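You operate a simulated robot arm through the tools that you are given. There is no shell and no other tool. Be economical: measure what you need, move in short steps, check, and stop when the job is done.

You are at the controls of a simulated robot arm. One attempt, no reset.

Task
Take up the purple-tag ribbon slack, set pressure 1 and turn one stroke by hand.
Fine: motor off first; ribbon wound tight and pressure set before the stroke.

The check looks at the end state, three seconds after you hand in, the way a careful person would. Anything else that was tipped, shoved, dropped, spilled or broken makes it a failure.

Robot
A 6-joint arm with a two-finger gripper, on a carriage that runs on a rail from [-1.797, 0.006] to [0.543, -0.002] (x, y) and turns from -2.461 to 3.334 rad about z. Base frame: it is fixed where the carriage stands at the start and does not move with it; the origin is on the floor, on the carriage's upright axis, x ahead of it, y to its left, z up. Readings come in m, rad, newtons and seconds.
Its first joint turns from -2.897 to 2.897 rad. Places, roughly: orange-tag control box [1, 0.75, 1]; purple-tag red motor rocker [0.7, 0.6, 0.9]. Payload 2.54 kg.
The tool frame sits at the grasp point between the pads (the TCP): z along the fingers, y along the line on which they close. The tips reach 0.023 m beyond it. The gripper opens to 0.126 m. The gripper's body begins 0.082 m behind the TCP.
Orientation is told as [roll, pitch, yaw] about the base's x, y, z axes, in that order, counted from this pose: with the fingers straight down and closing along the base's y, the tool's x points along the base's -x, its y along +y and its z along -z.

Tools
- The arm moves only by the tool arm_command. Its arguments are lists of equal length, an entry for each row: "hand": the finger opening in m, from 0 to 0.126; "travel": the shift along the tool's x, y, z in m, a list of three; "delta_rot": the turn, a rotation vector about the tool's x, y, z in rad, a list of three. In form: {"hand": [hand, ...], "travel": [[dx, dy, dz], ...], "delta_rot": [[rx, ry, rz], ...]}. A call has 1 to 12 rows; each row is the pose to reach, as a shift and turn from the pose commanded when the call began, along the tool's axes at that moment. A row lasts 0.2 s, in which the tool goes at most 0.05 m and 0.15 rad; a call with a longer step from one row to the next is refused whole, and so is a gripper value outside its range. Where a pose cannot be reached the arm comes as near as it can. A force on the tool above 40 N (or 10 N above the force at the start of the call, whichever is more), or a blocked arm, ends the call early, and 0.2 s more pass. The fingers move at their own pace and stop on an object; they squeeze with about 38 N. The grip force told is the motor's: it shows also when the fingers shut on nothing. Time passes only in rows, and 0.2 s behind the last, so rows that repeat a pose let the fingers close. It gives the time, the measured TCP pose, the force on the tool (base axes), the opening and the grip force at its end, in the units of the frame above (readings bear some noise), with the torque about the TCP (base axes, N m) and any sound that the robot's microphone picked up.
- Cameras (640 x 400 px; columns grow to the right, rows downward): "scene" is now at [0.0207, 0.2568, 1.581]; the picture's right is [0.79, -0.62, 0.00], its down [-0.39, -0.50, -0.78] and it looks along [0.48, 0.61, -0.63] (base axes); focal length 214 px, centre (320, 200). "wrist" rides on the gripper at [0.082, 0.014, -0.122] in the tool frame; the picture's right is [-0.17, 0.99, 0.00], its down [-0.79, -0.13, -0.60] and it looks along [-0.59, -0.10, 0.80] (tool axes); focal length 243 px, centre (320, 200). There is no depth. A picture from a camera that has moved, and an enlarged one, comes with that camera's place and axes in the base frame and with its lens. The place of the scene camera against the robot may be out by one fixed shift of up to 0.025 m in any direction.
- camera(camera): a new picture of that camera. No time passes.
- move_column(by): slides the trunk up (or, below 0, down) by that many m; the arm and the scene camera ride with it, the base frame stays. It gives what a move gives, with no picture.
- base_move(legs): drives the robot by 1 to 6 legs, each [ahead, left, turn to the left] in m, m and rad, along the robot's own axes; the way and the turn of a leg run together, so that a leg with both is an arc; at most 1.5 m and 3.142 rad a leg. The arm and the cameras ride along, it lands a little off, and it stops where it bumps. It keeps to its track: a leg is cut to what the track allows. It gives what a move gives.
- pan_tilt(pan, tilt): turns the head with the scene camera to pan (to the left, within 2.094 rad either way) and tilt (down, from -0.506 to 1.204), counted from straight ahead of the robot. It gives what a move gives.
- zoom(camera, box): a new picture of the part [left, top, right, bottom] of that camera's present view, enlarged. No time passes.
- finish_job(): hands the job in; it is judged then, once.

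Go step by step. Nothing tells you exact positions but the pictures and the camera data: compare them with the known pose of the tool, close in by small moves and look again before you grip or let go. The budget is 120 turns and 78 pictures, counting those below and the enlarged ones. Unless the task says otherwise, let go and move clear before handing in, and close with one line.

The tools are called as name(argument=value, ...) on one line, values as JSON. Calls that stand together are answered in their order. arm_command: Moves the arm, as the interface text tells. Its arguments: {"type":"object","properties":{"hand":{"type":"array","items":{"type":"number"}},"travel":{"type":"array","items":{"type":"array","items":{"type":"number"}}},"delta_rot":{"type":"array","items":{"type":"array","items":{"type":"number"}}}},"required":["hand","travel","delta_rot"]} The other tools are called the same way: move_column (by) slides the trunk up or down; base_move (legs) drives the base; pan_tilt (pan, tilt) turns the head that bears the scene camera; camera (camera) takes a picture; zoom (camera, box) takes an enlarged picture of a part of a camera's view; finish_job () hands the job in.

At the start:

```text
time_s: 0.0
position: [0.3946, 0.3293, 1.4382]
tool_rot: [-0.001, 0.0, -0.001]
wrist_force: [1.3, -1.6, -0.3]
ft_torque: [-0.01, -0.04, 0.0]
grip_width: 0.1262
finger_force: 0.0
trunk travel left (down, up): [-0.375, 0.115]
robot x, y, heading: [0.0001, 0.0017, 0.001]
head pan, tilt: [0.908, 0.682]
```

scene: 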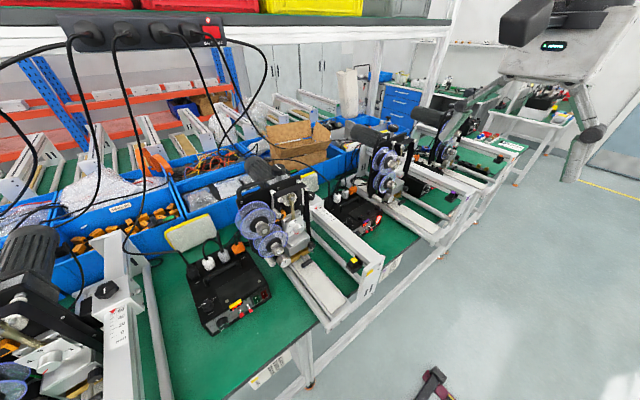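
wrist: 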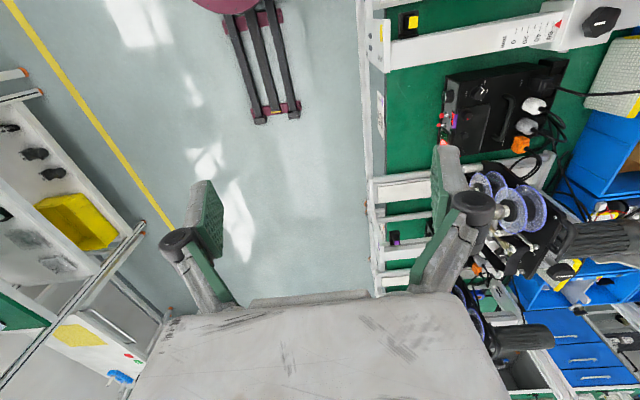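

I see a workbench with several ribbon-printing machines and control boxes. I need to find the purple-tag machine and its parts, so I zoom in first.

zoom(camera="scene", box=[170, 160, 400, 340])

zoom(camera="scene", box=[330, 90, 530, 250])

zoom(camera="scene", box=[0, 200, 200, 400])

```text
2.22 times, centred on (285, 250) of scene
camera zoom: at [0.0207, 0.2568, 1.581], right [0.79, -0.62, 0.0], down [-0.39, -0.5, -0.78], along [0.48, 0.61, -0.63], focal length 477 px, centre (398, 89)
```

zoom: 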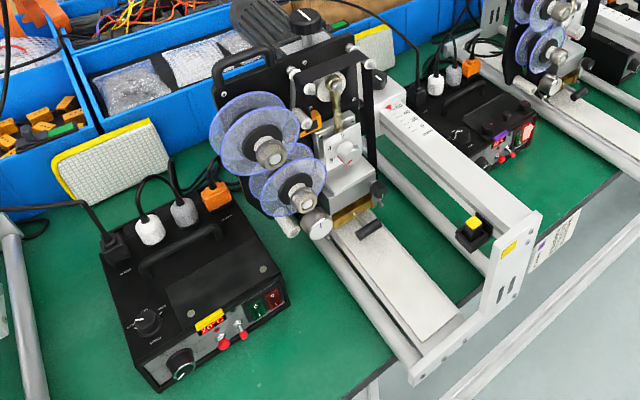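

```text
2.50 times, centred on (430, 170) of scene
camera zoom: at [0.0207, 0.2568, 1.581], right [0.79, -0.62, 0.0], down [-0.39, -0.5, -0.78], along [0.48, 0.61, -0.63], focal length 536 px, centre (45, 275)
```

zoom: 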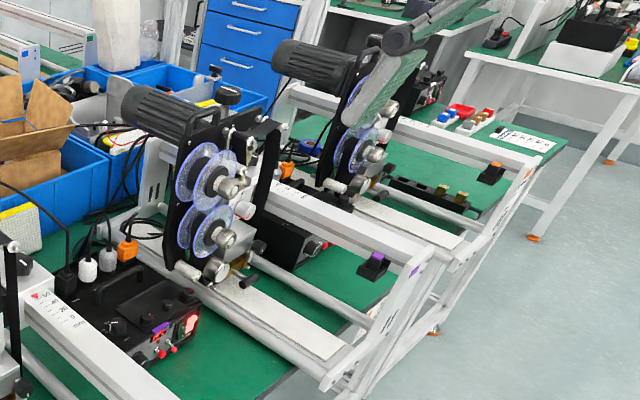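

```text
2.00 times, centred on (100, 300) of scene
camera zoom: at [0.0207, 0.2568, 1.581], right [0.79, -0.62, 0.0], down [-0.39, -0.5, -0.78], along [0.48, 0.61, -0.63], focal length 429 px, centre (760, 0)
```

zoom: 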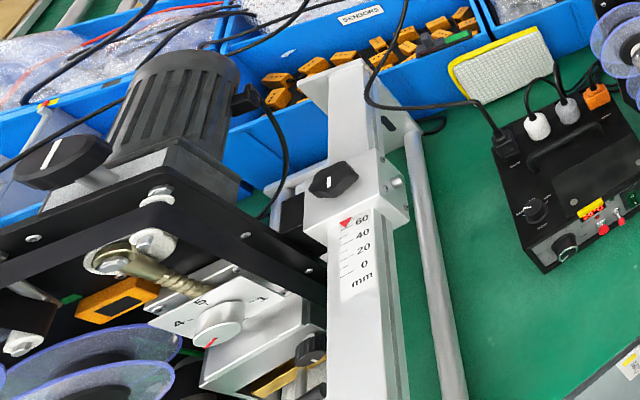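

The purple-tag set is the second one (box near (0.65,0.72), machine near (0.8,0.7)). I drive ahead along the rail for a closer look.

base_move(legs=[[0.4, 0, 0]])

camera(camera="scene")

```text
time_s: 2.5
position: [0.7944, 0.3286, 1.438]
tool_rot: [-0.001, -0.002, 0.004]
wrist_force: [0.9, -0.2, 0.5]
ft_torque: [0.02, 0.02, 0.0]
grip_width: 0.1259
finger_force: 0.1
trunk travel left (down, up): [-0.375, 0.115]
robot x, y, heading: [0.402, -0.0019, 0.004]
head pan, tilt: [0.908, 0.682]
```

```text
72 pictures are left
camera scene: at [0.4194, 0.2555, 1.581], right [0.79, -0.61, 0.0], down [-0.39, -0.5, -0.78], along [0.48, 0.61, -0.63], focal length 214 px, centre (320, 200)
```

scene: 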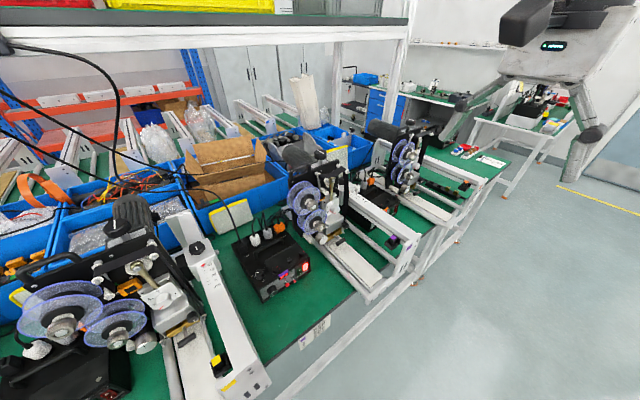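

The purple box is now close; I zoom in on its panel and on the purple machine.

zoom(camera="scene", box=[225, 220, 335, 310])

zoom(camera="scene", box=[270, 140, 430, 300])

```text
4.44 times, centred on (280, 265) of scene
camera zoom: at [0.4194, 0.2555, 1.581], right [0.79, -0.61, 0.0], down [-0.39, -0.5, -0.78], along [0.48, 0.61, -0.63], focal length 953 px, centre (498, -89)
```

zoom: 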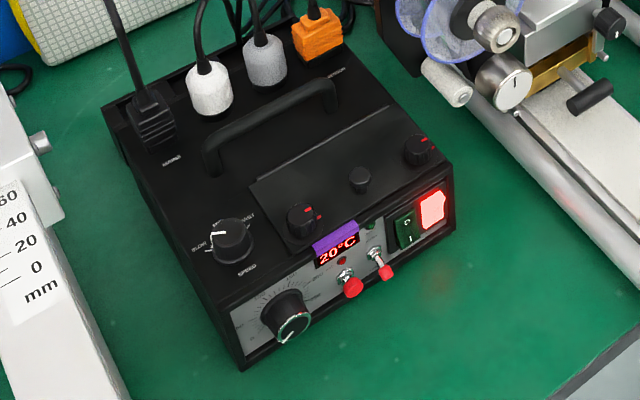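

```text
2.50 times, centred on (350, 220) of scene
camera zoom: at [0.4194, 0.2555, 1.581], right [0.79, -0.61, 0.0], down [-0.39, -0.5, -0.78], along [0.48, 0.61, -0.63], focal length 536 px, centre (245, 150)
```

zoom: 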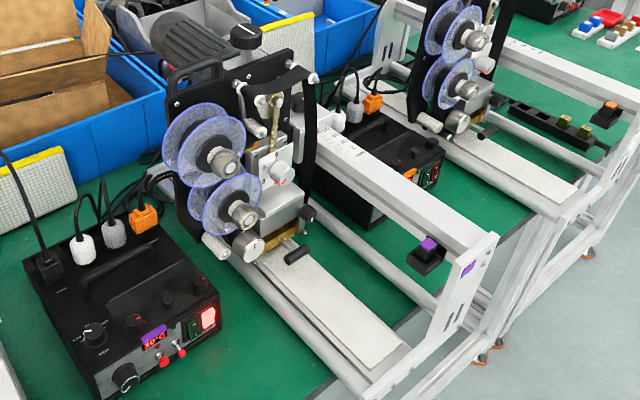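

The red motor rocker is lit (motor on), around (0.66,0.64,0.9). I turn the tool to horizontal pointing at +y with the wrist camera above, for a closer look and for pressing.

arm_command(hand=[0.06, 0.03, 0, 0, 0, 0, 0, 0, 0, 0, 0], travel=[[0, 0, 0], [0, 0, 0], [0, 0, 0], [0, 0, 0], [0, 0, 0], [0, 0, 0], [0, 0, 0], [0, 0, 0], [0, 0, 0], [0, 0, 0], [0, 0, 0]], delta_rot=[[0, 0, 0.145], [0, 0, 0.29], [0, 0, 0.435], [0, 0, 0.58], [0, 0, 0.725], [0, 0, 0.87], [0, 0, 1.015], [0, 0, 1.16], [0, 0, 1.305], [0, 0, 1.45], [0, 0, 1.5708]])

arm_command(hand=[0, 0, 0, 0, 0, 0, 0, 0, 0, 0, 0], travel=[[0, 0, 0], [0, 0, 0], [0, 0, 0], [0, 0, 0], [0, 0, 0], [0, 0, 0], [0, 0, 0], [0, 0, 0], [0, 0, 0], [0, 0, 0], [0, 0, 0]], delta_rot=[[0, 0.145, 0], [0, 0.29, 0], [0, 0.435, 0], [0, 0.58, 0], [0, 0.725, 0], [0, 0.87, 0], [0, 1.015, 0], [0, 1.16, 0], [0, 1.305, 0], [0, 1.45, 0], [0, 1.5708, 0]])

camera(camera="wrist")

camera(camera="scene")

```text
time_s: 4.9
position: [0.7945, 0.3294, 1.4373]
tool_rot: [0.001, 0.001, -1.569]
wrist_force: [-0.4, -0.1, -0.3]
ft_torque: [0.01, -0.02, 0.01]
grip_width: 0.0
finger_force: 27.9
trunk travel left (down, up): [-0.375, 0.115]
robot x, y, heading: [0.3979, -0.0039, 0.006]
head pan, tilt: [0.908, 0.682]
```

```text
time_s: 7.3
position: [0.7941, 0.3292, 1.4379]
tool_rot: [2.945, 1.568, 1.378]
wrist_force: [0.3, 0.6, 0.5]
ft_torque: [-0.02, -0.02, 0.01]
grip_width: 0.0001
finger_force: 28.3
trunk travel left (down, up): [-0.375, 0.115]
robot x, y, heading: [0.3962, -0.0016, 0.007]
head pan, tilt: [0.908, 0.682]
```

```text
69 pictures are left
camera wrist: at [0.8079, 0.2077, 1.5197], right [0.99, 0.0, -0.17], down [-0.13, -0.6, -0.79], along [-0.1, 0.8, -0.59], focal length 243 px, centre (320, 200)
```

wrist: 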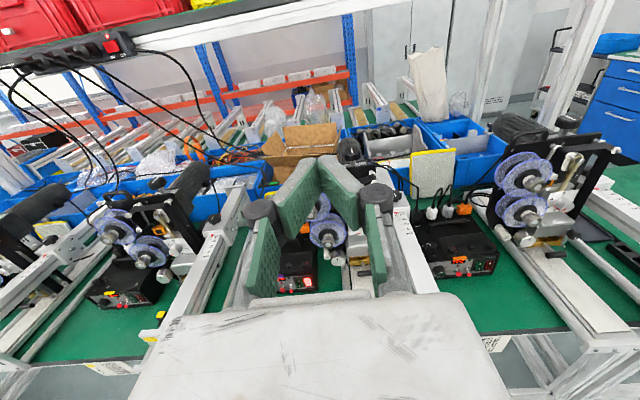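

```text
68 pictures are left
camera scene: at [0.4191, 0.2555, 1.581], right [0.79, -0.61, 0.0], down [-0.39, -0.5, -0.78], along [0.48, 0.61, -0.63], focal length 214 px, centre (320, 200)
```

scene: 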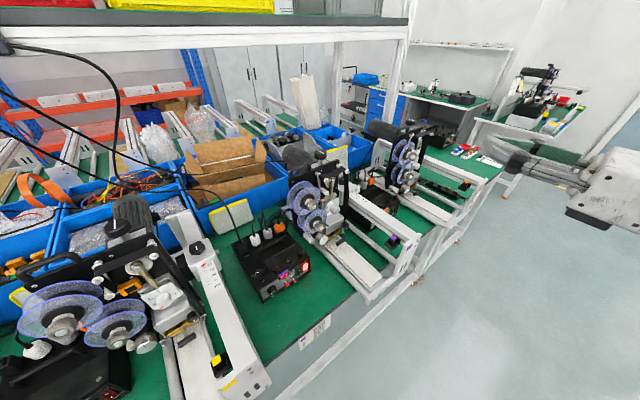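

Both cameras agree: the rocker is at about (0.66,0.64,0.90). I move over in front of the box, staying clear, for a close look.

arm_command(hand=[0, 0, 0, 0, 0, 0, 0, 0, 0, 0, 0, 0], travel=[[0, -0.045, 0], [0, -0.09, 0], [0, -0.134, 0], [-0.045, -0.134, 0], [-0.09, -0.134, 0], [-0.135, -0.134, 0], [-0.18, -0.134, 0], [-0.225, -0.134, 0], [-0.27, -0.134, 0], [-0.315, -0.134, 0], [-0.36, -0.134, 0], [-0.4, -0.134, 0]], delta_rot=[[0, 0, 0], [0, 0, 0], [0, 0, 0], [0, 0, 0], [0, 0, 0], [0, 0, 0], [0, 0, 0], [0, 0, 0], [0, 0, 0], [0, 0, 0], [0, 0, 0], [0, 0, 0]])

camera(camera="wrist")

```text
time_s: 9.9
position: [0.6641, 0.3302, 1.1962]
tool_rot: [0.152, 1.569, -1.414]
wrist_force: [-0.6, 0.4, 0.5]
ft_torque: [-0.03, 0.06, -0.02]
grip_width: 0.0002
finger_force: 28.3
out of reach, approached as far as the arm can: row 9, 10, 11, 12
trunk travel left (down, up): [-0.375, 0.115]
robot x, y, heading: [0.3997, -0.0, 0.001]
head pan, tilt: [0.908, 0.682]
```

```text
67 pictures are left
camera wrist: at [0.6778, 0.2091, 1.2783], right [0.99, 0.0, -0.17], down [-0.13, -0.6, -0.79], along [-0.1, 0.8, -0.59], focal length 243 px, centre (320, 200)
```

wrist: 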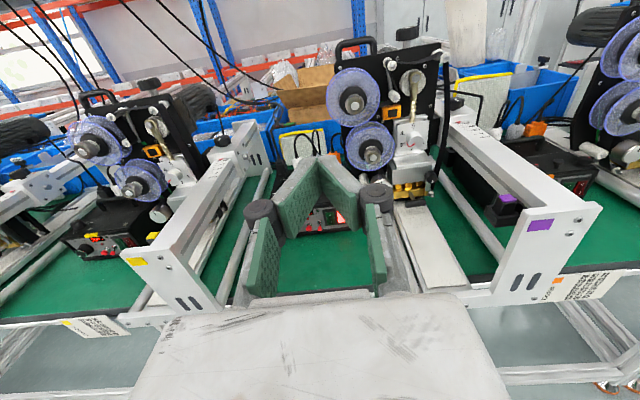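

Out of reach at this trunk height, so I lower the trunk by 0.22 and then look at the panel.

move_column(by=-0.22)

zoom(camera="wrist", box=[220, 100, 440, 260])

zoom(camera="scene", box=[210, 130, 430, 290])

```text
time_s: 12.2
position: [0.6634, 0.3298, 0.9764]
tool_rot: [0.045, 1.571, -1.522]
wrist_force: [0.4, -1.2, -0.4]
ft_torque: [0.01, -0.03, -0.01]
grip_width: 0.0001
finger_force: 28.4
trunk travel left (down, up): [-0.155, 0.335]
robot x, y, heading: [0.3994, -0.001, -0.001]
head pan, tilt: [0.908, 0.682]
```

```text
2.50 times, centred on (330, 180) of wrist
camera zoom: at [0.678, 0.2094, 1.0584], right [0.99, 0.0, -0.17], down [-0.13, -0.6, -0.79], along [-0.1, 0.8, -0.59], focal length 606 px, centre (295, 250)
```

zoom: 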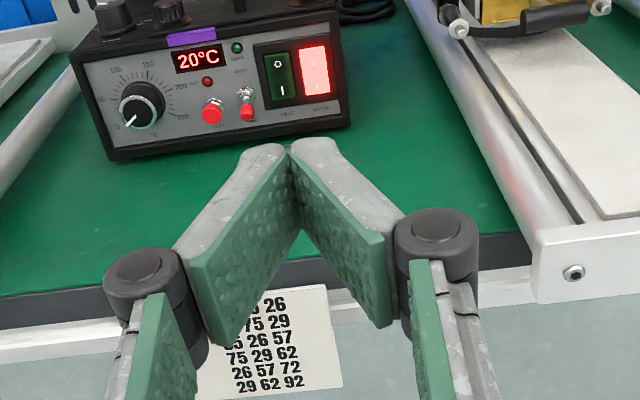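

```text
2.50 times, centred on (320, 210) of scene
camera zoom: at [0.4191, 0.2555, 1.3611], right [0.79, -0.61, 0.0], down [-0.39, -0.5, -0.78], along [0.48, 0.61, -0.63], focal length 536 px, centre (320, 175)
```

zoom: 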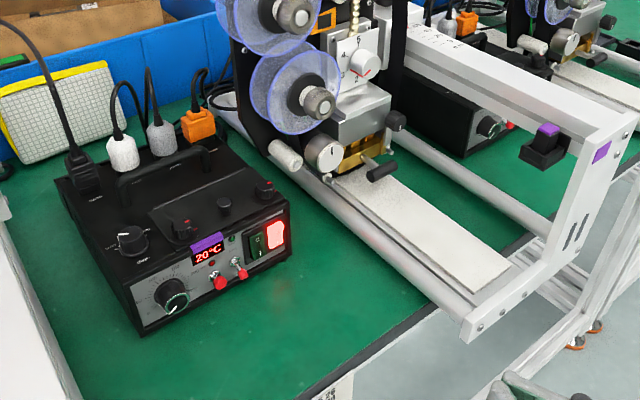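

The motor rocker (O at top) is at about (0.664,0.655,0.891). I move the closed fingers to just in front of its upper half.

arm_command(hand=[0, 0, 0, 0, 0, 0], travel=[[0, 0, 0.045], [-0.02, 0, 0.09], [-0.04, 0, 0.135], [-0.06, 0, 0.18], [-0.068, 0, 0.225], [-0.068, 0, 0.26]], delta_rot=[[0, 0, 0], [0, 0, 0], [0, 0, 0], [0, 0, 0], [0, 0, 0], [0, 0, 0]])

zoom(camera="wrist", box=[220, 100, 440, 260])

zoom(camera="scene", box=[210, 130, 430, 290])

```text
time_s: 13.6
position: [0.6648, 0.5938, 0.9134]
tool_rot: [-0.021, 1.566, -1.587]
wrist_force: [0.9, -0.2, 0.8]
ft_torque: [-0.05, 0.02, -0.01]
grip_width: 0.0001
finger_force: 28.0
out of reach, approached as far as the arm can: row 2, 3, 4, 5, 6
trunk travel left (down, up): [-0.155, 0.335]
robot x, y, heading: [0.3972, -0.0073, 0.003]
head pan, tilt: [0.908, 0.682]
```

```text
2.50 times, centred on (330, 180) of wrist
camera zoom: at [0.6788, 0.472, 0.9955], right [0.99, 0.0, -0.17], down [-0.13, -0.6, -0.79], along [-0.1, 0.8, -0.59], focal length 606 px, centre (295, 250)
```

zoom: 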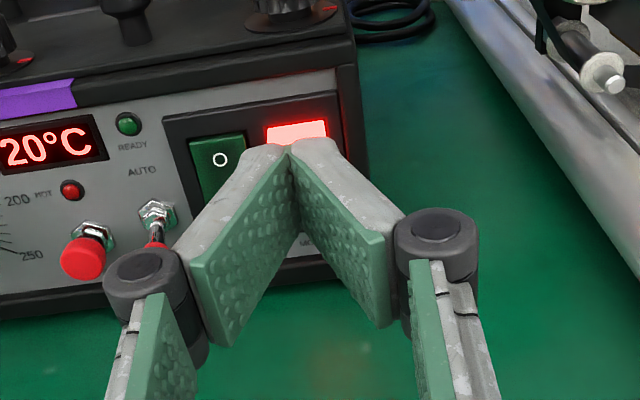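

```text
2.50 times, centred on (320, 210) of scene
camera zoom: at [0.4191, 0.255, 1.3611], right [0.79, -0.61, 0.0], down [-0.39, -0.5, -0.78], along [0.48, 0.61, -0.63], focal length 536 px, centre (320, 175)
```

zoom: 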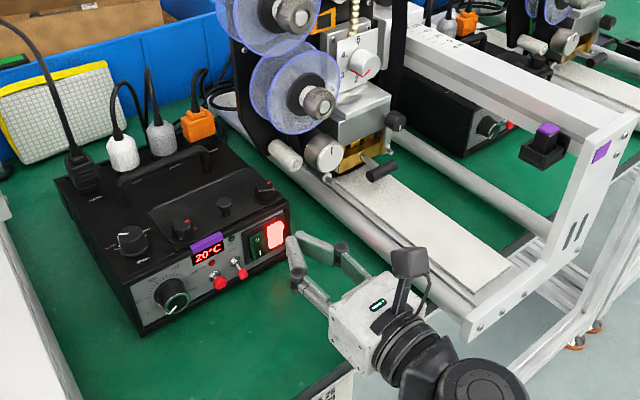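

The fingertips are right before the rocker's upper half. I press forward in small steps.

arm_command(hand=[0, 0, 0, 0, 0], travel=[[-0.004, 0, 0.015], [-0.004, 0, 0.028], [-0.004, 0, 0.036], [-0.004, 0, 0.042], [-0.004, 0, 0.046]], delta_rot=[[0, 0, 0], [0, 0, 0], [0, 0, 0], [0, 0, 0], [0, 0, 0]])

zoom(camera="scene", box=[250, 190, 360, 270])

```text
time_s: 14.5
position: [0.6652, 0.6257, 0.9086]
tool_rot: [0.744, 1.571, -0.828]
wrist_force: [-3.7, -22.6, 7.4]
ft_torque: [-0.1, 0.06, 0.06]
grip_width: 0.0061
finger_force: 28.8
trunk travel left (down, up): [-0.155, 0.335]
robot x, y, heading: [0.3974, -0.001, 0.004]
head pan, tilt: [0.908, 0.682]
heard: click
stopped in row 4: the force on the tool passed its limit at 48 N (the readings are from after the stop); the commanded pose is now the measured one
```

```text
5.00 times, centred on (305, 230) of scene
camera zoom: at [0.4201, 0.253, 1.3622], right [0.78, -0.63, 0.0], down [-0.39, -0.49, -0.78], along [0.49, 0.61, -0.62], focal length 1072 px, centre (395, 50)
```

zoom: 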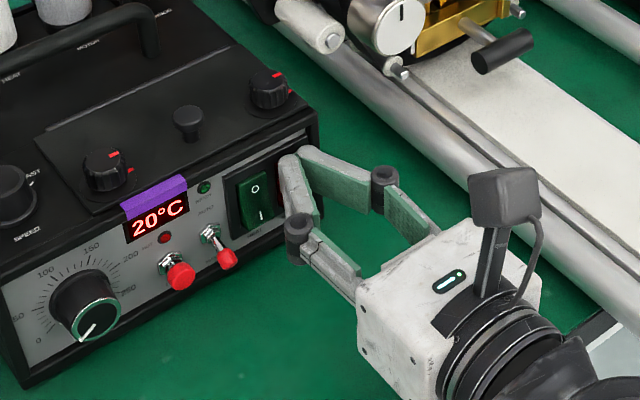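

The click was heard and the red light is gone. I back off and check the rocker.

arm_command(hand=[0, 0, 0, 0, 0, 0], travel=[[0, 0, -0.02], [0, 0, -0.06], [0, 0, -0.1], [0, 0, -0.14], [0, 0, -0.18], [0, 0, -0.22]], delta_rot=[[0, 0, 0], [0, 0, 0], [0, 0, 0], [0, 0, 0], [0, 0, 0], [0, 0, 0]])

zoom(camera="wrist", box=[220, 100, 440, 260])

```text
time_s: 15.9
position: [0.6768, 0.4166, 0.9642]
tool_rot: [0.104, 1.568, -1.464]
wrist_force: [0.2, -0.4, -0.5]
ft_torque: [-0.03, -0.03, -0.03]
grip_width: 0.0002
finger_force: 28.2
out of reach, approached as far as the arm can: row 2, 3, 4, 5, 6
trunk travel left (down, up): [-0.155, 0.335]
robot x, y, heading: [0.3977, -0.0037, 0.006]
head pan, tilt: [0.908, 0.682]
```

```text
2.50 times, centred on (330, 180) of wrist
camera zoom: at [0.6912, 0.2957, 1.0473], right [0.99, 0.0, -0.17], down [-0.13, -0.6, -0.79], along [-0.1, 0.8, -0.59], focal length 606 px, centre (295, 250)
```

zoom: 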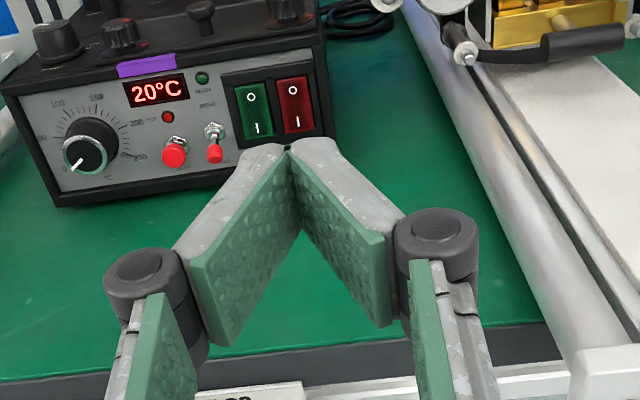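

Motor is off (no light). Now I raise the trunk for a front view of the purple machine's spools, dial and knobs.

move_column(by=0.2)

arm_command(hand=[0, 0, 0], travel=[[0, 0, -0.04], [0, 0.04, -0.08], [0, 0.07, -0.12]], delta_rot=[[0, 0, 0], [0, 0, 0], [0, 0, 0]])

camera(camera="wrist")

camera(camera="scene")

```text
time_s: 18.1
position: [0.6807, 0.4181, 1.1639]
tool_rot: [0.103, 1.567, -1.469]
wrist_force: [-0.4, 0.8, 0.5]
ft_torque: [0.01, -0.01, 0.01]
grip_width: 0.0
finger_force: 28.0
trunk travel left (down, up): [-0.355, 0.135]
robot x, y, heading: [0.3997, 0.0003, 0.002]
head pan, tilt: [0.908, 0.682]
```

```text
refused: row 2 steps farther than a row can; nothing moved
```

```text
60 pictures are left
camera wrist: at [0.6936, 0.2965, 1.2467], right [0.99, 0.0, -0.17], down [-0.13, -0.6, -0.79], along [-0.1, 0.8, -0.59], focal length 243 px, centre (320, 200)
```

wrist: 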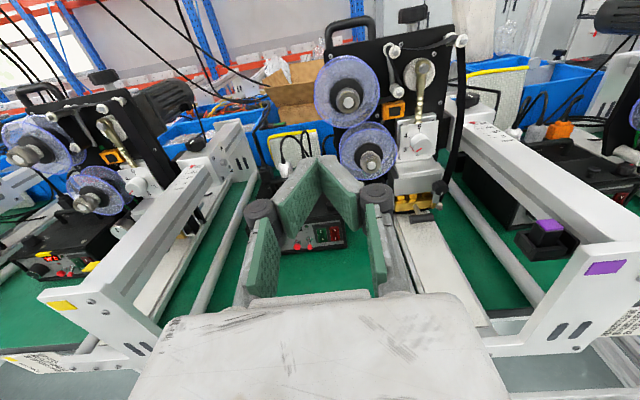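

```text
59 pictures are left
camera scene: at [0.4193, 0.2555, 1.5609], right [0.79, -0.61, 0.0], down [-0.39, -0.5, -0.78], along [0.48, 0.61, -0.63], focal length 214 px, centre (320, 200)
```

scene: 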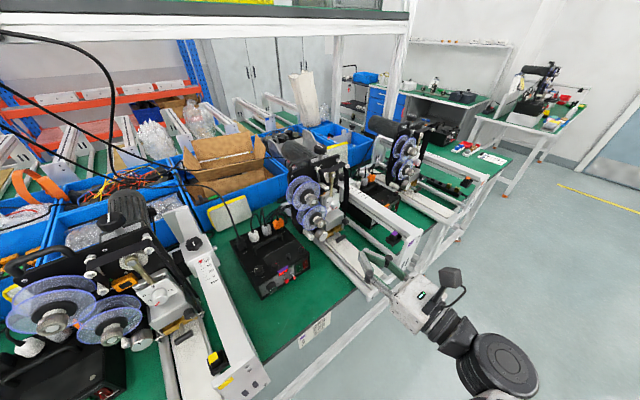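

zoom(camera="wrist", box=[300, 0, 480, 240])

zoom(camera="scene", box=[265, 130, 375, 260])

```text
1.67 times, centred on (390, 120) of wrist
camera zoom: at [0.6936, 0.2965, 1.2467], right [0.99, 0.0, -0.17], down [-0.13, -0.6, -0.79], along [-0.1, 0.8, -0.59], focal length 404 px, centre (203, 333)
```

zoom: 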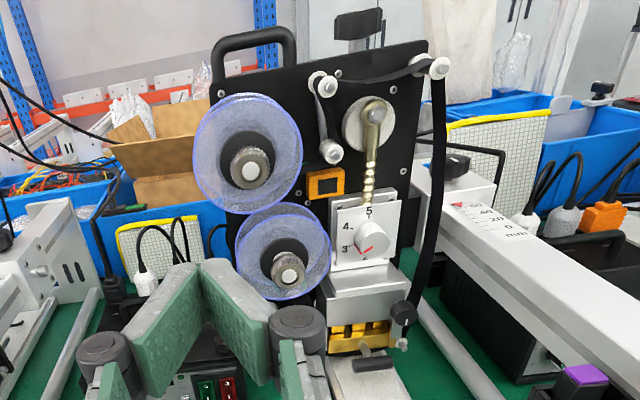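

```text
3.08 times, centred on (320, 195) of scene
camera zoom: at [0.4193, 0.2555, 1.5609], right [0.79, -0.61, 0.0], down [-0.39, -0.5, -0.78], along [0.48, 0.61, -0.63], focal length 660 px, centre (320, 215)
```

zoom: 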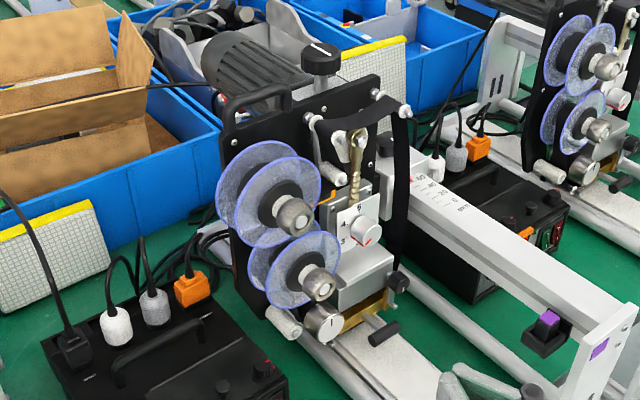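

The machine has two spools, a pressure dial (pointing near 2?), a silver knob lower left and a black knob on the motor. I move right for a closer look.

arm_command(hand=[0, 0, 0], travel=[[0, 0.045, 0], [-0.01, 0.09, 0], [-0.02, 0.12, 0]], delta_rot=[[0, 0, 0], [0, 0, 0], [0, 0, 0]])

zoom(camera="wrist", box=[180, 0, 440, 180])

```text
time_s: 18.9
position: [0.7991, 0.4169, 1.1437]
tool_rot: [0.072, 1.567, -1.498]
wrist_force: [0.5, 0.6, -0.2]
ft_torque: [-0.02, -0.03, 0.0]
grip_width: 0.0001
finger_force: 28.4
trunk travel left (down, up): [-0.355, 0.135]
robot x, y, heading: [0.4012, -0.0022, 0.003]
head pan, tilt: [0.908, 0.682]
```

```text
2.22 times, centred on (310, 90) of wrist
camera zoom: at [0.8131, 0.2965, 1.2264], right [0.99, 0.0, -0.17], down [-0.13, -0.6, -0.79], along [-0.1, 0.8, -0.59], focal length 539 px, centre (342, 444)
```

zoom: 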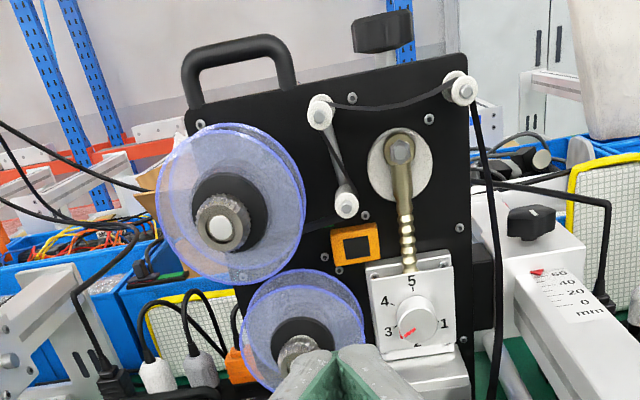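

The ribbon sags between the two top rollers. I lower the hand to see the dial, lower spool and silver knob up close.

arm_command(hand=[0, 0, 0], travel=[[-0.04, 0, 0], [-0.08, 0, 0], [-0.12, 0, 0]], delta_rot=[[0, 0, 0], [0, 0, 0], [0, 0, 0]])

zoom(camera="wrist", box=[230, 20, 430, 160])

zoom(camera="wrist", box=[330, 50, 400, 110])

```text
time_s: 19.7
position: [0.8442, 0.4406, 1.089]
tool_rot: [-0.024, 1.565, -1.593]
wrist_force: [0.6, 0.6, 0.3]
ft_torque: [0.03, 0.04, 0.03]
grip_width: 0.0001
finger_force: 28.5
out of reach, approached as far as the arm can: row 1, 2, 3
trunk travel left (down, up): [-0.355, 0.135]
robot x, y, heading: [0.3984, -0.0017, 0.003]
head pan, tilt: [0.908, 0.682]
```

```text
2.86 times, centred on (330, 90) of wrist
camera zoom: at [0.8587, 0.3198, 1.1718], right [0.99, 0.0, -0.17], down [-0.13, -0.6, -0.79], along [-0.1, 0.8, -0.59], focal length 693 px, centre (291, 514)
```

zoom: 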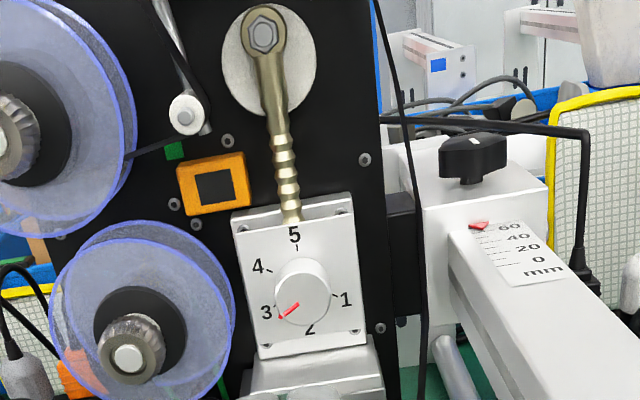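

```text
6.67 times, centred on (365, 80) of wrist
camera zoom: at [0.8587, 0.3198, 1.1718], right [0.99, 0.0, -0.17], down [-0.13, -0.6, -0.79], along [-0.1, 0.8, -0.59], focal length 1618 px, centre (20, 1000)
```

zoom: 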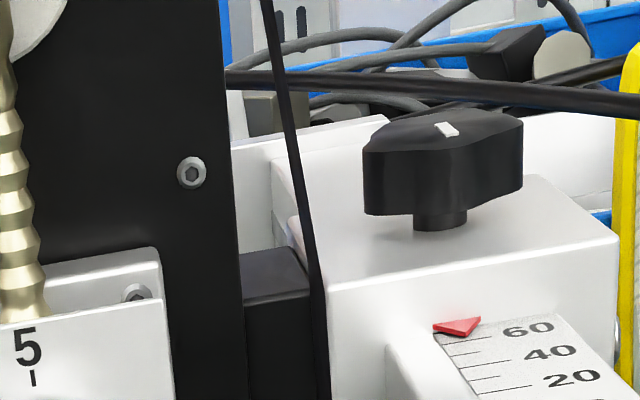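

The dial points at 3; target 1 is 144° counter-clockwise. Dial at about (0.843,0.695,1.044), lower spool hub at about (0.746,0.666,1.034). I back off and lower to see the ribbon path below.

arm_command(hand=[0, 0, 0], travel=[[0, -0.01, -0.04], [0, -0.02, -0.08], [0, -0.03, -0.12]], delta_rot=[[0, 0, 0], [0, 0, 0], [0, 0, 0]])

move_column(by=-0.13)

zoom(camera="wrist", box=[220, 10, 440, 170])

zoom(camera="scene", box=[280, 70, 400, 220])

```text
time_s: 20.5
position: [0.8323, 0.3224, 1.1207]
tool_rot: [0.067, 1.564, -1.501]
wrist_force: [-0.5, -0.8, 0.9]
ft_torque: [0.01, -0.01, -0.03]
grip_width: 0.0003
finger_force: 28.7
out of reach, approached as far as the arm can: row 1, 2, 3
trunk travel left (down, up): [-0.355, 0.135]
robot x, y, heading: [0.3976, -0.0031, 0.001]
head pan, tilt: [0.908, 0.682]
```

```text
time_s: 22.1
position: [0.8331, 0.3241, 0.9918]
tool_rot: [0.053, 1.564, -1.515]
wrist_force: [0.1, -0.6, 0.3]
ft_torque: [0.03, -0.07, -0.03]
grip_width: 0.0002
finger_force: 28.0
trunk travel left (down, up): [-0.225, 0.265]
robot x, y, heading: [0.3957, -0.0022, -0.001]
head pan, tilt: [0.908, 0.682]
```

```text
2.50 times, centred on (330, 90) of wrist
camera zoom: at [0.8483, 0.2026, 1.0737], right [0.99, 0.0, -0.17], down [-0.13, -0.6, -0.79], along [-0.1, 0.8, -0.59], focal length 606 px, centre (295, 475)
```

zoom: 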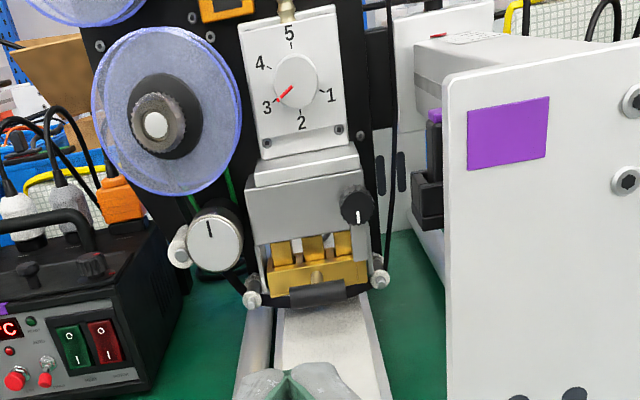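

```text
2.67 times, centred on (340, 145) of scene
camera zoom: at [0.4192, 0.2554, 1.4311], right [0.79, -0.61, 0.0], down [-0.39, -0.5, -0.78], along [0.48, 0.61, -0.63], focal length 572 px, centre (267, 347)
```

zoom: 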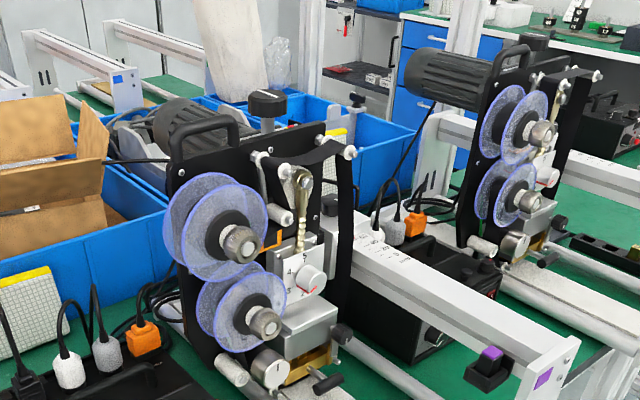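

I can see the ribbon path well. I zoom into the feed drum region and compare the other machine's ribbon.

zoom(camera="wrist", box=[270, 50, 370, 125])

zoom(camera="scene", box=[440, 75, 520, 175])

zoom(camera="scene", box=[340, 110, 420, 210])

```text
5.33 times, centred on (320, 88) of wrist
camera zoom: at [0.8483, 0.2026, 1.0737], right [0.99, 0.0, -0.17], down [-0.13, -0.6, -0.79], along [-0.1, 0.8, -0.59], focal length 1294 px, centre (320, 800)
```

zoom: 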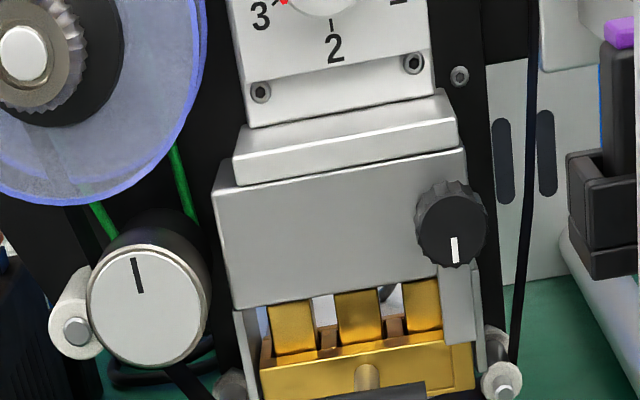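

```text
4.00 times, centred on (480, 125) of scene
camera zoom: at [0.4192, 0.2554, 1.4311], right [0.79, -0.61, 0.0], down [-0.39, -0.5, -0.78], along [0.48, 0.61, -0.63], focal length 858 px, centre (-320, 500)
```

zoom: 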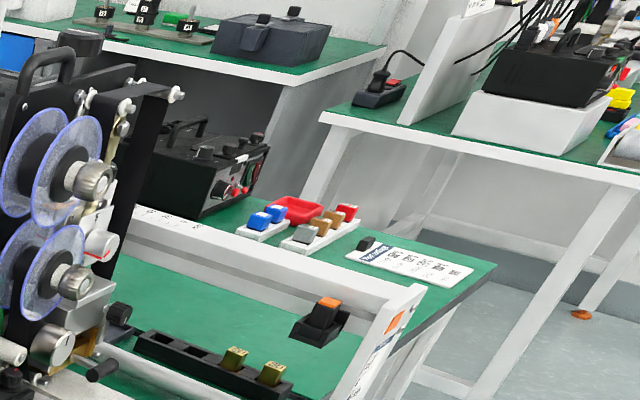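

```text
4.00 times, centred on (380, 160) of scene
camera zoom: at [0.4192, 0.2554, 1.4311], right [0.79, -0.61, 0.0], down [-0.39, -0.5, -0.78], along [0.48, 0.61, -0.63], focal length 858 px, centre (80, 360)
```

zoom: 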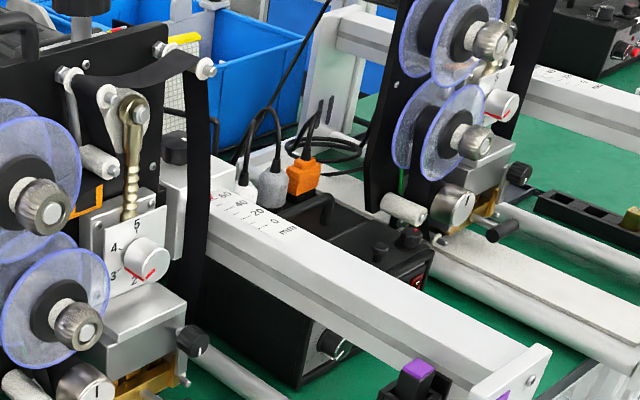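

The orange machine's ribbon is straight while the purple one sags between its top rollers. The lower spool (belt-coupled to the feed drum) takes up clockwise. I approach its hub with open fingers.

arm_command(hand=[0.06, 0.06, 0.06, 0.06, 0.06, 0.06, 0.06, 0.06], travel=[[0.02, -0.04, 0], [0.043, -0.08, 0], [0.043, -0.088, 0.04], [0.043, -0.088, 0.085], [0.043, -0.088, 0.13], [0.043, -0.088, 0.175], [0.043, -0.088, 0.22], [0.043, -0.088, 0.26]], delta_rot=[[0, 0, 0], [0, 0, 0], [0, 0, 0], [0, 0, 0], [0, 0, 0], [0, 0, 0], [0, 0, 0], [0, 0, 0]])

zoom(camera="wrist", box=[220, 100, 440, 260])

zoom(camera="scene", box=[280, 70, 400, 220])

```text
time_s: 23.9
position: [0.7421, 0.5845, 1.0326]
tool_rot: [0.05, 1.564, -1.516]
wrist_force: [-1.2, -0.2, 0.8]
ft_torque: [-0.01, -0.01, 0.0]
grip_width: 0.0602
finger_force: 0.1
trunk travel left (down, up): [-0.225, 0.265]
robot x, y, heading: [0.3991, -0.0018, 0.003]
head pan, tilt: [0.908, 0.682]
```

```text
2.50 times, centred on (330, 180) of wrist
camera zoom: at [0.7577, 0.4629, 1.1159], right [0.99, 0.0, -0.17], down [-0.13, -0.6, -0.79], along [-0.1, 0.8, -0.59], focal length 606 px, centre (295, 250)
```

zoom: 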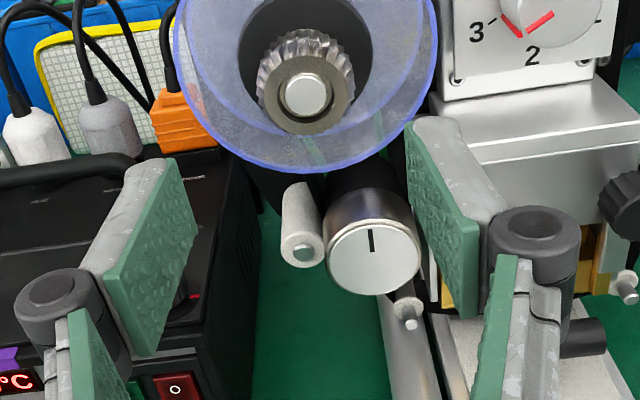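

```text
2.67 times, centred on (340, 145) of scene
camera zoom: at [0.4193, 0.2549, 1.4311], right [0.79, -0.61, 0.0], down [-0.39, -0.5, -0.78], along [0.48, 0.61, -0.63], focal length 572 px, centre (267, 347)
```

zoom: 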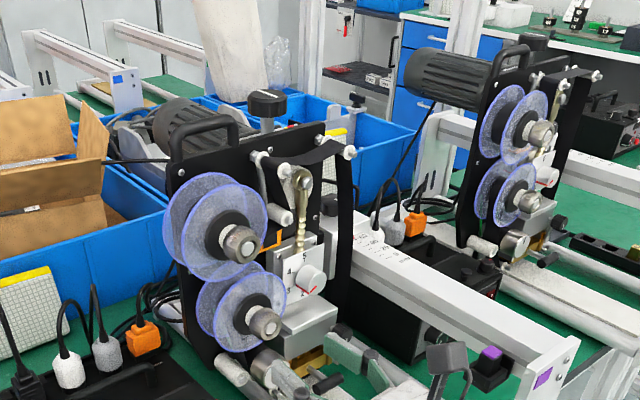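

Aligned with the hub. I roll back by 1.2 rad first, to have room for a long clockwise stroke, then advance.

arm_command(hand=[0.06, 0.06, 0.06, 0.06, 0.06, 0.06, 0.06, 0.06, 0.06, 0.06, 0.06, 0.06], travel=[[0, 0.004, 0], [0, 0.004, 0], [0, 0.004, 0], [0, 0.004, 0], [0, 0.004, 0], [0, 0.004, 0], [0, 0.004, 0], [0, 0.004, 0], [0, 0.004, 0.025], [0, 0.004, 0.05], [0, 0.004, 0.065], [0, 0.004, 0.073]], delta_rot=[[0, 0, -0.15], [0, 0, -0.3], [0, 0, -0.45], [0, 0, -0.6], [0, 0, -0.75], [0, 0, -0.9], [0, 0, -1.05], [0, 0, -1.2], [0, 0, -1.2], [0, 0, -1.2], [0, 0, -1.2], [0, 0, -1.2]])

zoom(camera="scene", box=[280, 120, 400, 220])

camera(camera="wrist")

```text
time_s: 26.5
position: [0.7498, 0.6576, 1.0304]
tool_rot: [1.564, 0.371, 0.0]
wrist_force: [0.3, 0.1, 0.2]
ft_torque: [-0.02, 0.02, 0.0]
grip_width: 0.06
finger_force: 0.1
trunk travel left (down, up): [-0.225, 0.265]
robot x, y, heading: [0.3989, -0.0014, -0.0]
head pan, tilt: [0.908, 0.682]
```

```text
4.00 times, centred on (340, 170) of scene
camera zoom: at [0.4193, 0.2554, 1.431], right [0.79, -0.61, 0.0], down [-0.39, -0.5, -0.78], along [0.48, 0.61, -0.63], focal length 858 px, centre (240, 320)
```

zoom: 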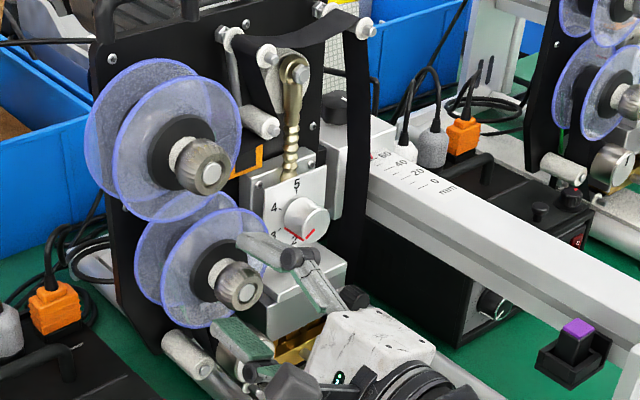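

```text
45 pictures are left
camera wrist: at [0.6782, 0.5362, 1.0745], right [0.51, 0.01, 0.86], down [0.69, -0.6, -0.41], along [0.51, 0.8, -0.31], focal length 243 px, centre (320, 200)
```

wrist: 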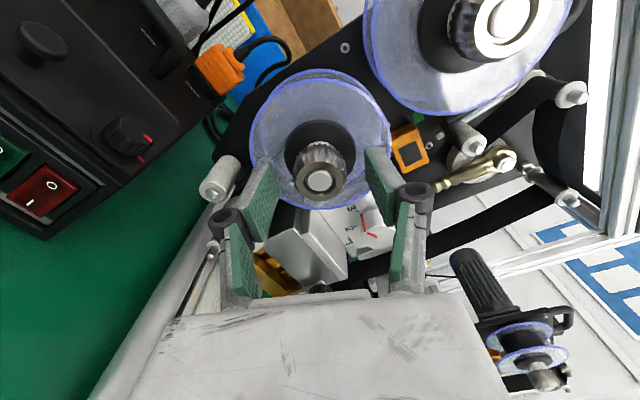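

The hub is between the fingers. I advance a few mm and close gently.

arm_command(hand=[0.06, 0.06, 0.05, 0.04, 0.03, 0.02, 0.02, 0.02], travel=[[0, 0, 0.004], [0, 0, 0.007], [0, 0, 0.007], [0, 0, 0.007], [0, 0, 0.007], [0, 0, 0.007], [0, 0, 0.007], [0, 0, 0.007]], delta_rot=[[0, 0, 0], [0, 0, 0], [0, 0, 0], [0, 0, 0], [0, 0, 0], [0, 0, 0], [0, 0, 0], [0, 0, 0]])

```text
time_s: 28.3
position: [0.7496, 0.6639, 1.0309]
tool_rot: [1.564, 0.371, 0.0]
wrist_force: [2.3, 4.8, 8.3]
ft_torque: [0.21, 0.03, -0.07]
grip_width: 0.0334
finger_force: 38.1
trunk travel left (down, up): [-0.225, 0.265]
robot x, y, heading: [0.3988, -0.0036, 0.003]
head pan, tilt: [0.908, 0.682]
```

Gripped (33 mm). I turn clockwise step by step and watch the torque.

arm_command(hand=[0.02, 0.02, 0.02, 0.02, 0.02, 0.02], travel=[[0, 0, 0], [0, 0, 0], [0, 0, 0], [0, 0, 0], [0, 0, 0], [0, 0, 0]], delta_rot=[[0, 0, 0.12], [0, 0, 0.24], [0, 0, 0.36], [0, 0, 0.48], [0, 0, 0.6], [0, 0, 0.72]])

zoom(camera="scene", box=[280, 110, 400, 220])

```text
time_s: 29.7
position: [0.7471, 0.6632, 1.0306]
tool_rot: [1.553, 1.093, -0.012]
wrist_force: [-2.3, 3.9, -9.6]
ft_torque: [0.04, -0.04, 0.22]
grip_width: 0.0336
finger_force: 38.3
trunk travel left (down, up): [-0.225, 0.265]
robot x, y, heading: [0.4008, -0.0002, -0.001]
head pan, tilt: [0.908, 0.682]
```

```text
3.64 times, centred on (340, 165) of scene
camera zoom: at [0.4193, 0.2565, 1.4307], right [0.79, -0.61, 0.0], down [-0.39, -0.5, -0.78], along [0.48, 0.61, -0.63], focal length 780 px, centre (247, 327)
```

zoom: 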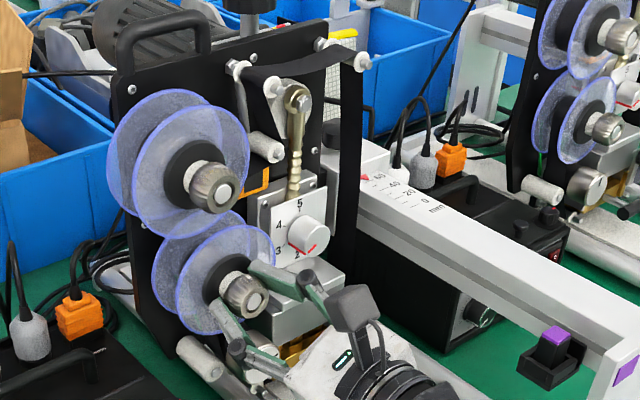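

The ribbon looks straighter already. I keep winding and look again.

arm_command(hand=[0.02, 0.02, 0.02, 0.02, 0.02], travel=[[0, 0, 0], [0, 0, 0], [0, 0, 0], [0, 0, 0], [0, 0, 0]], delta_rot=[[0, 0, 0.12], [0, 0, 0.24], [0, 0, 0.36], [0, 0, 0.48], [0, 0, 0.6]])

zoom(camera="scene", box=[300, 100, 400, 170])

```text
time_s: 30.9
position: [0.747, 0.663, 1.0315]
tool_rot: [-1.506, 1.45, -3.073]
wrist_force: [-17.2, -5.8, -18.7]
ft_torque: [-0.18, -0.04, 0.3]
grip_width: 0.033
finger_force: 38.0
trunk travel left (down, up): [-0.225, 0.265]
robot x, y, heading: [0.3973, -0.0014, 0.001]
head pan, tilt: [0.908, 0.682]
```

```text
5.71 times, centred on (350, 135) of scene
camera zoom: at [0.4182, 0.2563, 1.4307], right [0.79, -0.61, 0.0], down [-0.39, -0.5, -0.78], along [0.48, 0.61, -0.63], focal length 1226 px, centre (149, 571)
```

zoom: 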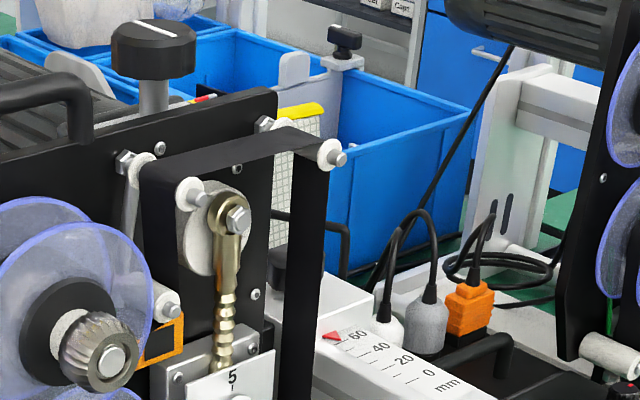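

The ribbon now looks straight. I add a tiny turn to feel whether tension has come in.

arm_command(hand=[0.02, 0.02], travel=[[0, 0, 0], [0, 0, 0]], delta_rot=[[0, 0, 0.06], [0, 0, 0.12]])

zoom(camera="scene", box=[310, 110, 370, 150])

```text
time_s: 31.5
position: [0.7473, 0.6641, 1.031]
tool_rot: [-1.54, 1.332, -3.107]
wrist_force: [-24.7, -3.9, -14.8]
ft_torque: [-0.06, -0.07, 0.46]
grip_width: 0.0332
finger_force: 37.9
trunk travel left (down, up): [-0.225, 0.265]
robot x, y, heading: [0.3979, -0.0003, -0.0]
head pan, tilt: [0.908, 0.682]
```

```text
10.00 times, centred on (340, 130) of scene
camera zoom: at [0.4176, 0.2562, 1.4309], right [0.79, -0.61, 0.0], down [-0.39, -0.5, -0.78], along [0.48, 0.61, -0.63], focal length 2145 px, centre (120, 900)
```

zoom: 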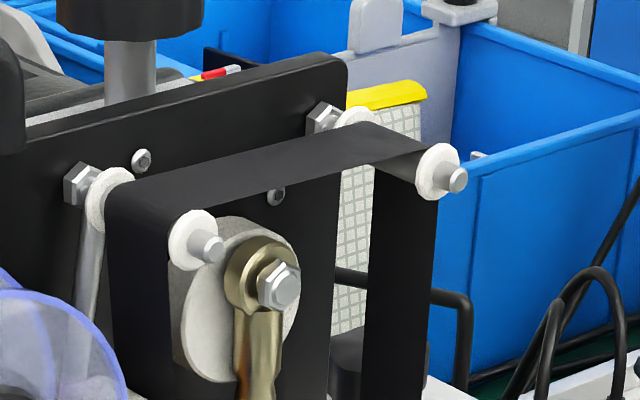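

The ribbon is straight and taut. I release, back out, and check that it stays tight.

arm_command(hand=[0.06, 0.06, 0.06, 0.06, 0.06], travel=[[0, 0, 0], [0, 0, 0], [0, 0, -0.02], [0, 0, -0.06], [0, 0, -0.1]], delta_rot=[[0, 0, 0], [0, 0, 0], [0, 0, 0], [0, 0, 0], [0, 0, 0]])

zoom(camera="scene", box=[300, 100, 400, 200])

zoom(camera="wrist", box=[240, 0, 500, 180])

```text
time_s: 32.7
position: [0.7505, 0.5643, 1.0307]
tool_rot: [-1.538, 1.333, -3.109]
wrist_force: [-0.7, 0.7, -1.0]
ft_torque: [0.06, 0.02, 0.02]
grip_width: 0.0603
finger_force: 0.0
trunk travel left (down, up): [-0.225, 0.265]
robot x, y, heading: [0.3988, -0.0048, 0.004]
head pan, tilt: [0.908, 0.682]
```

```text
4.00 times, centred on (350, 150) of scene
camera zoom: at [0.4192, 0.2561, 1.4309], right [0.79, -0.61, 0.0], down [-0.39, -0.5, -0.78], along [0.48, 0.61, -0.63], focal length 858 px, centre (200, 400)
```

zoom: 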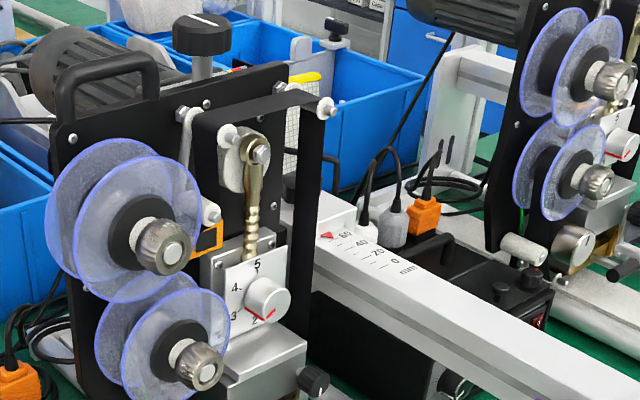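

```text
2.22 times, centred on (370, 90) of wrist
camera zoom: at [0.7844, 0.4425, 1.1089], right [0.92, 0.0, -0.4], down [-0.32, -0.6, -0.73], along [-0.24, 0.8, -0.55], focal length 539 px, centre (209, 444)
```

zoom: 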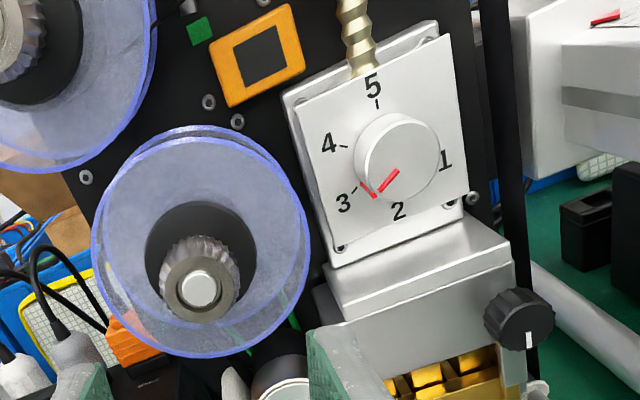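

Ribbon stays tight. Now I move in front of the pressure dial (about (0.844,0.695,1.042)), rolled to +0.63 rad.

arm_command(hand=[0.055, 0.055, 0.055], travel=[[0.011, 0.03, 0], [0.022, 0.06, 0], [0.033, 0.0886, 0]], delta_rot=[[0, 0, 0.13], [0, 0, 0.26], [0, 0, 0.39]])

camera(camera="wrist")

```text
time_s: 33.5
position: [0.8428, 0.5638, 1.0429]
tool_rot: [-1.558, 0.939, -3.128]
wrist_force: [0.3, 0.7, 0.3]
ft_torque: [-0.02, 0.0, 0.0]
grip_width: 0.0549
finger_force: 0.0
trunk travel left (down, up): [-0.225, 0.265]
robot x, y, heading: [0.3981, -0.0011, -0.0]
head pan, tilt: [0.908, 0.682]
```

```text
39 pictures are left
camera wrist: at [0.9027, 0.4425, 1.1022], right [0.7, 0.0, -0.72], down [-0.57, -0.6, -0.56], along [-0.43, 0.8, -0.42], focal length 243 px, centre (320, 200)
```

wrist: 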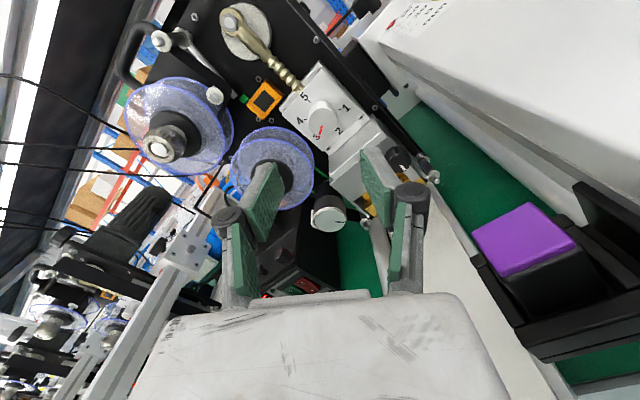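

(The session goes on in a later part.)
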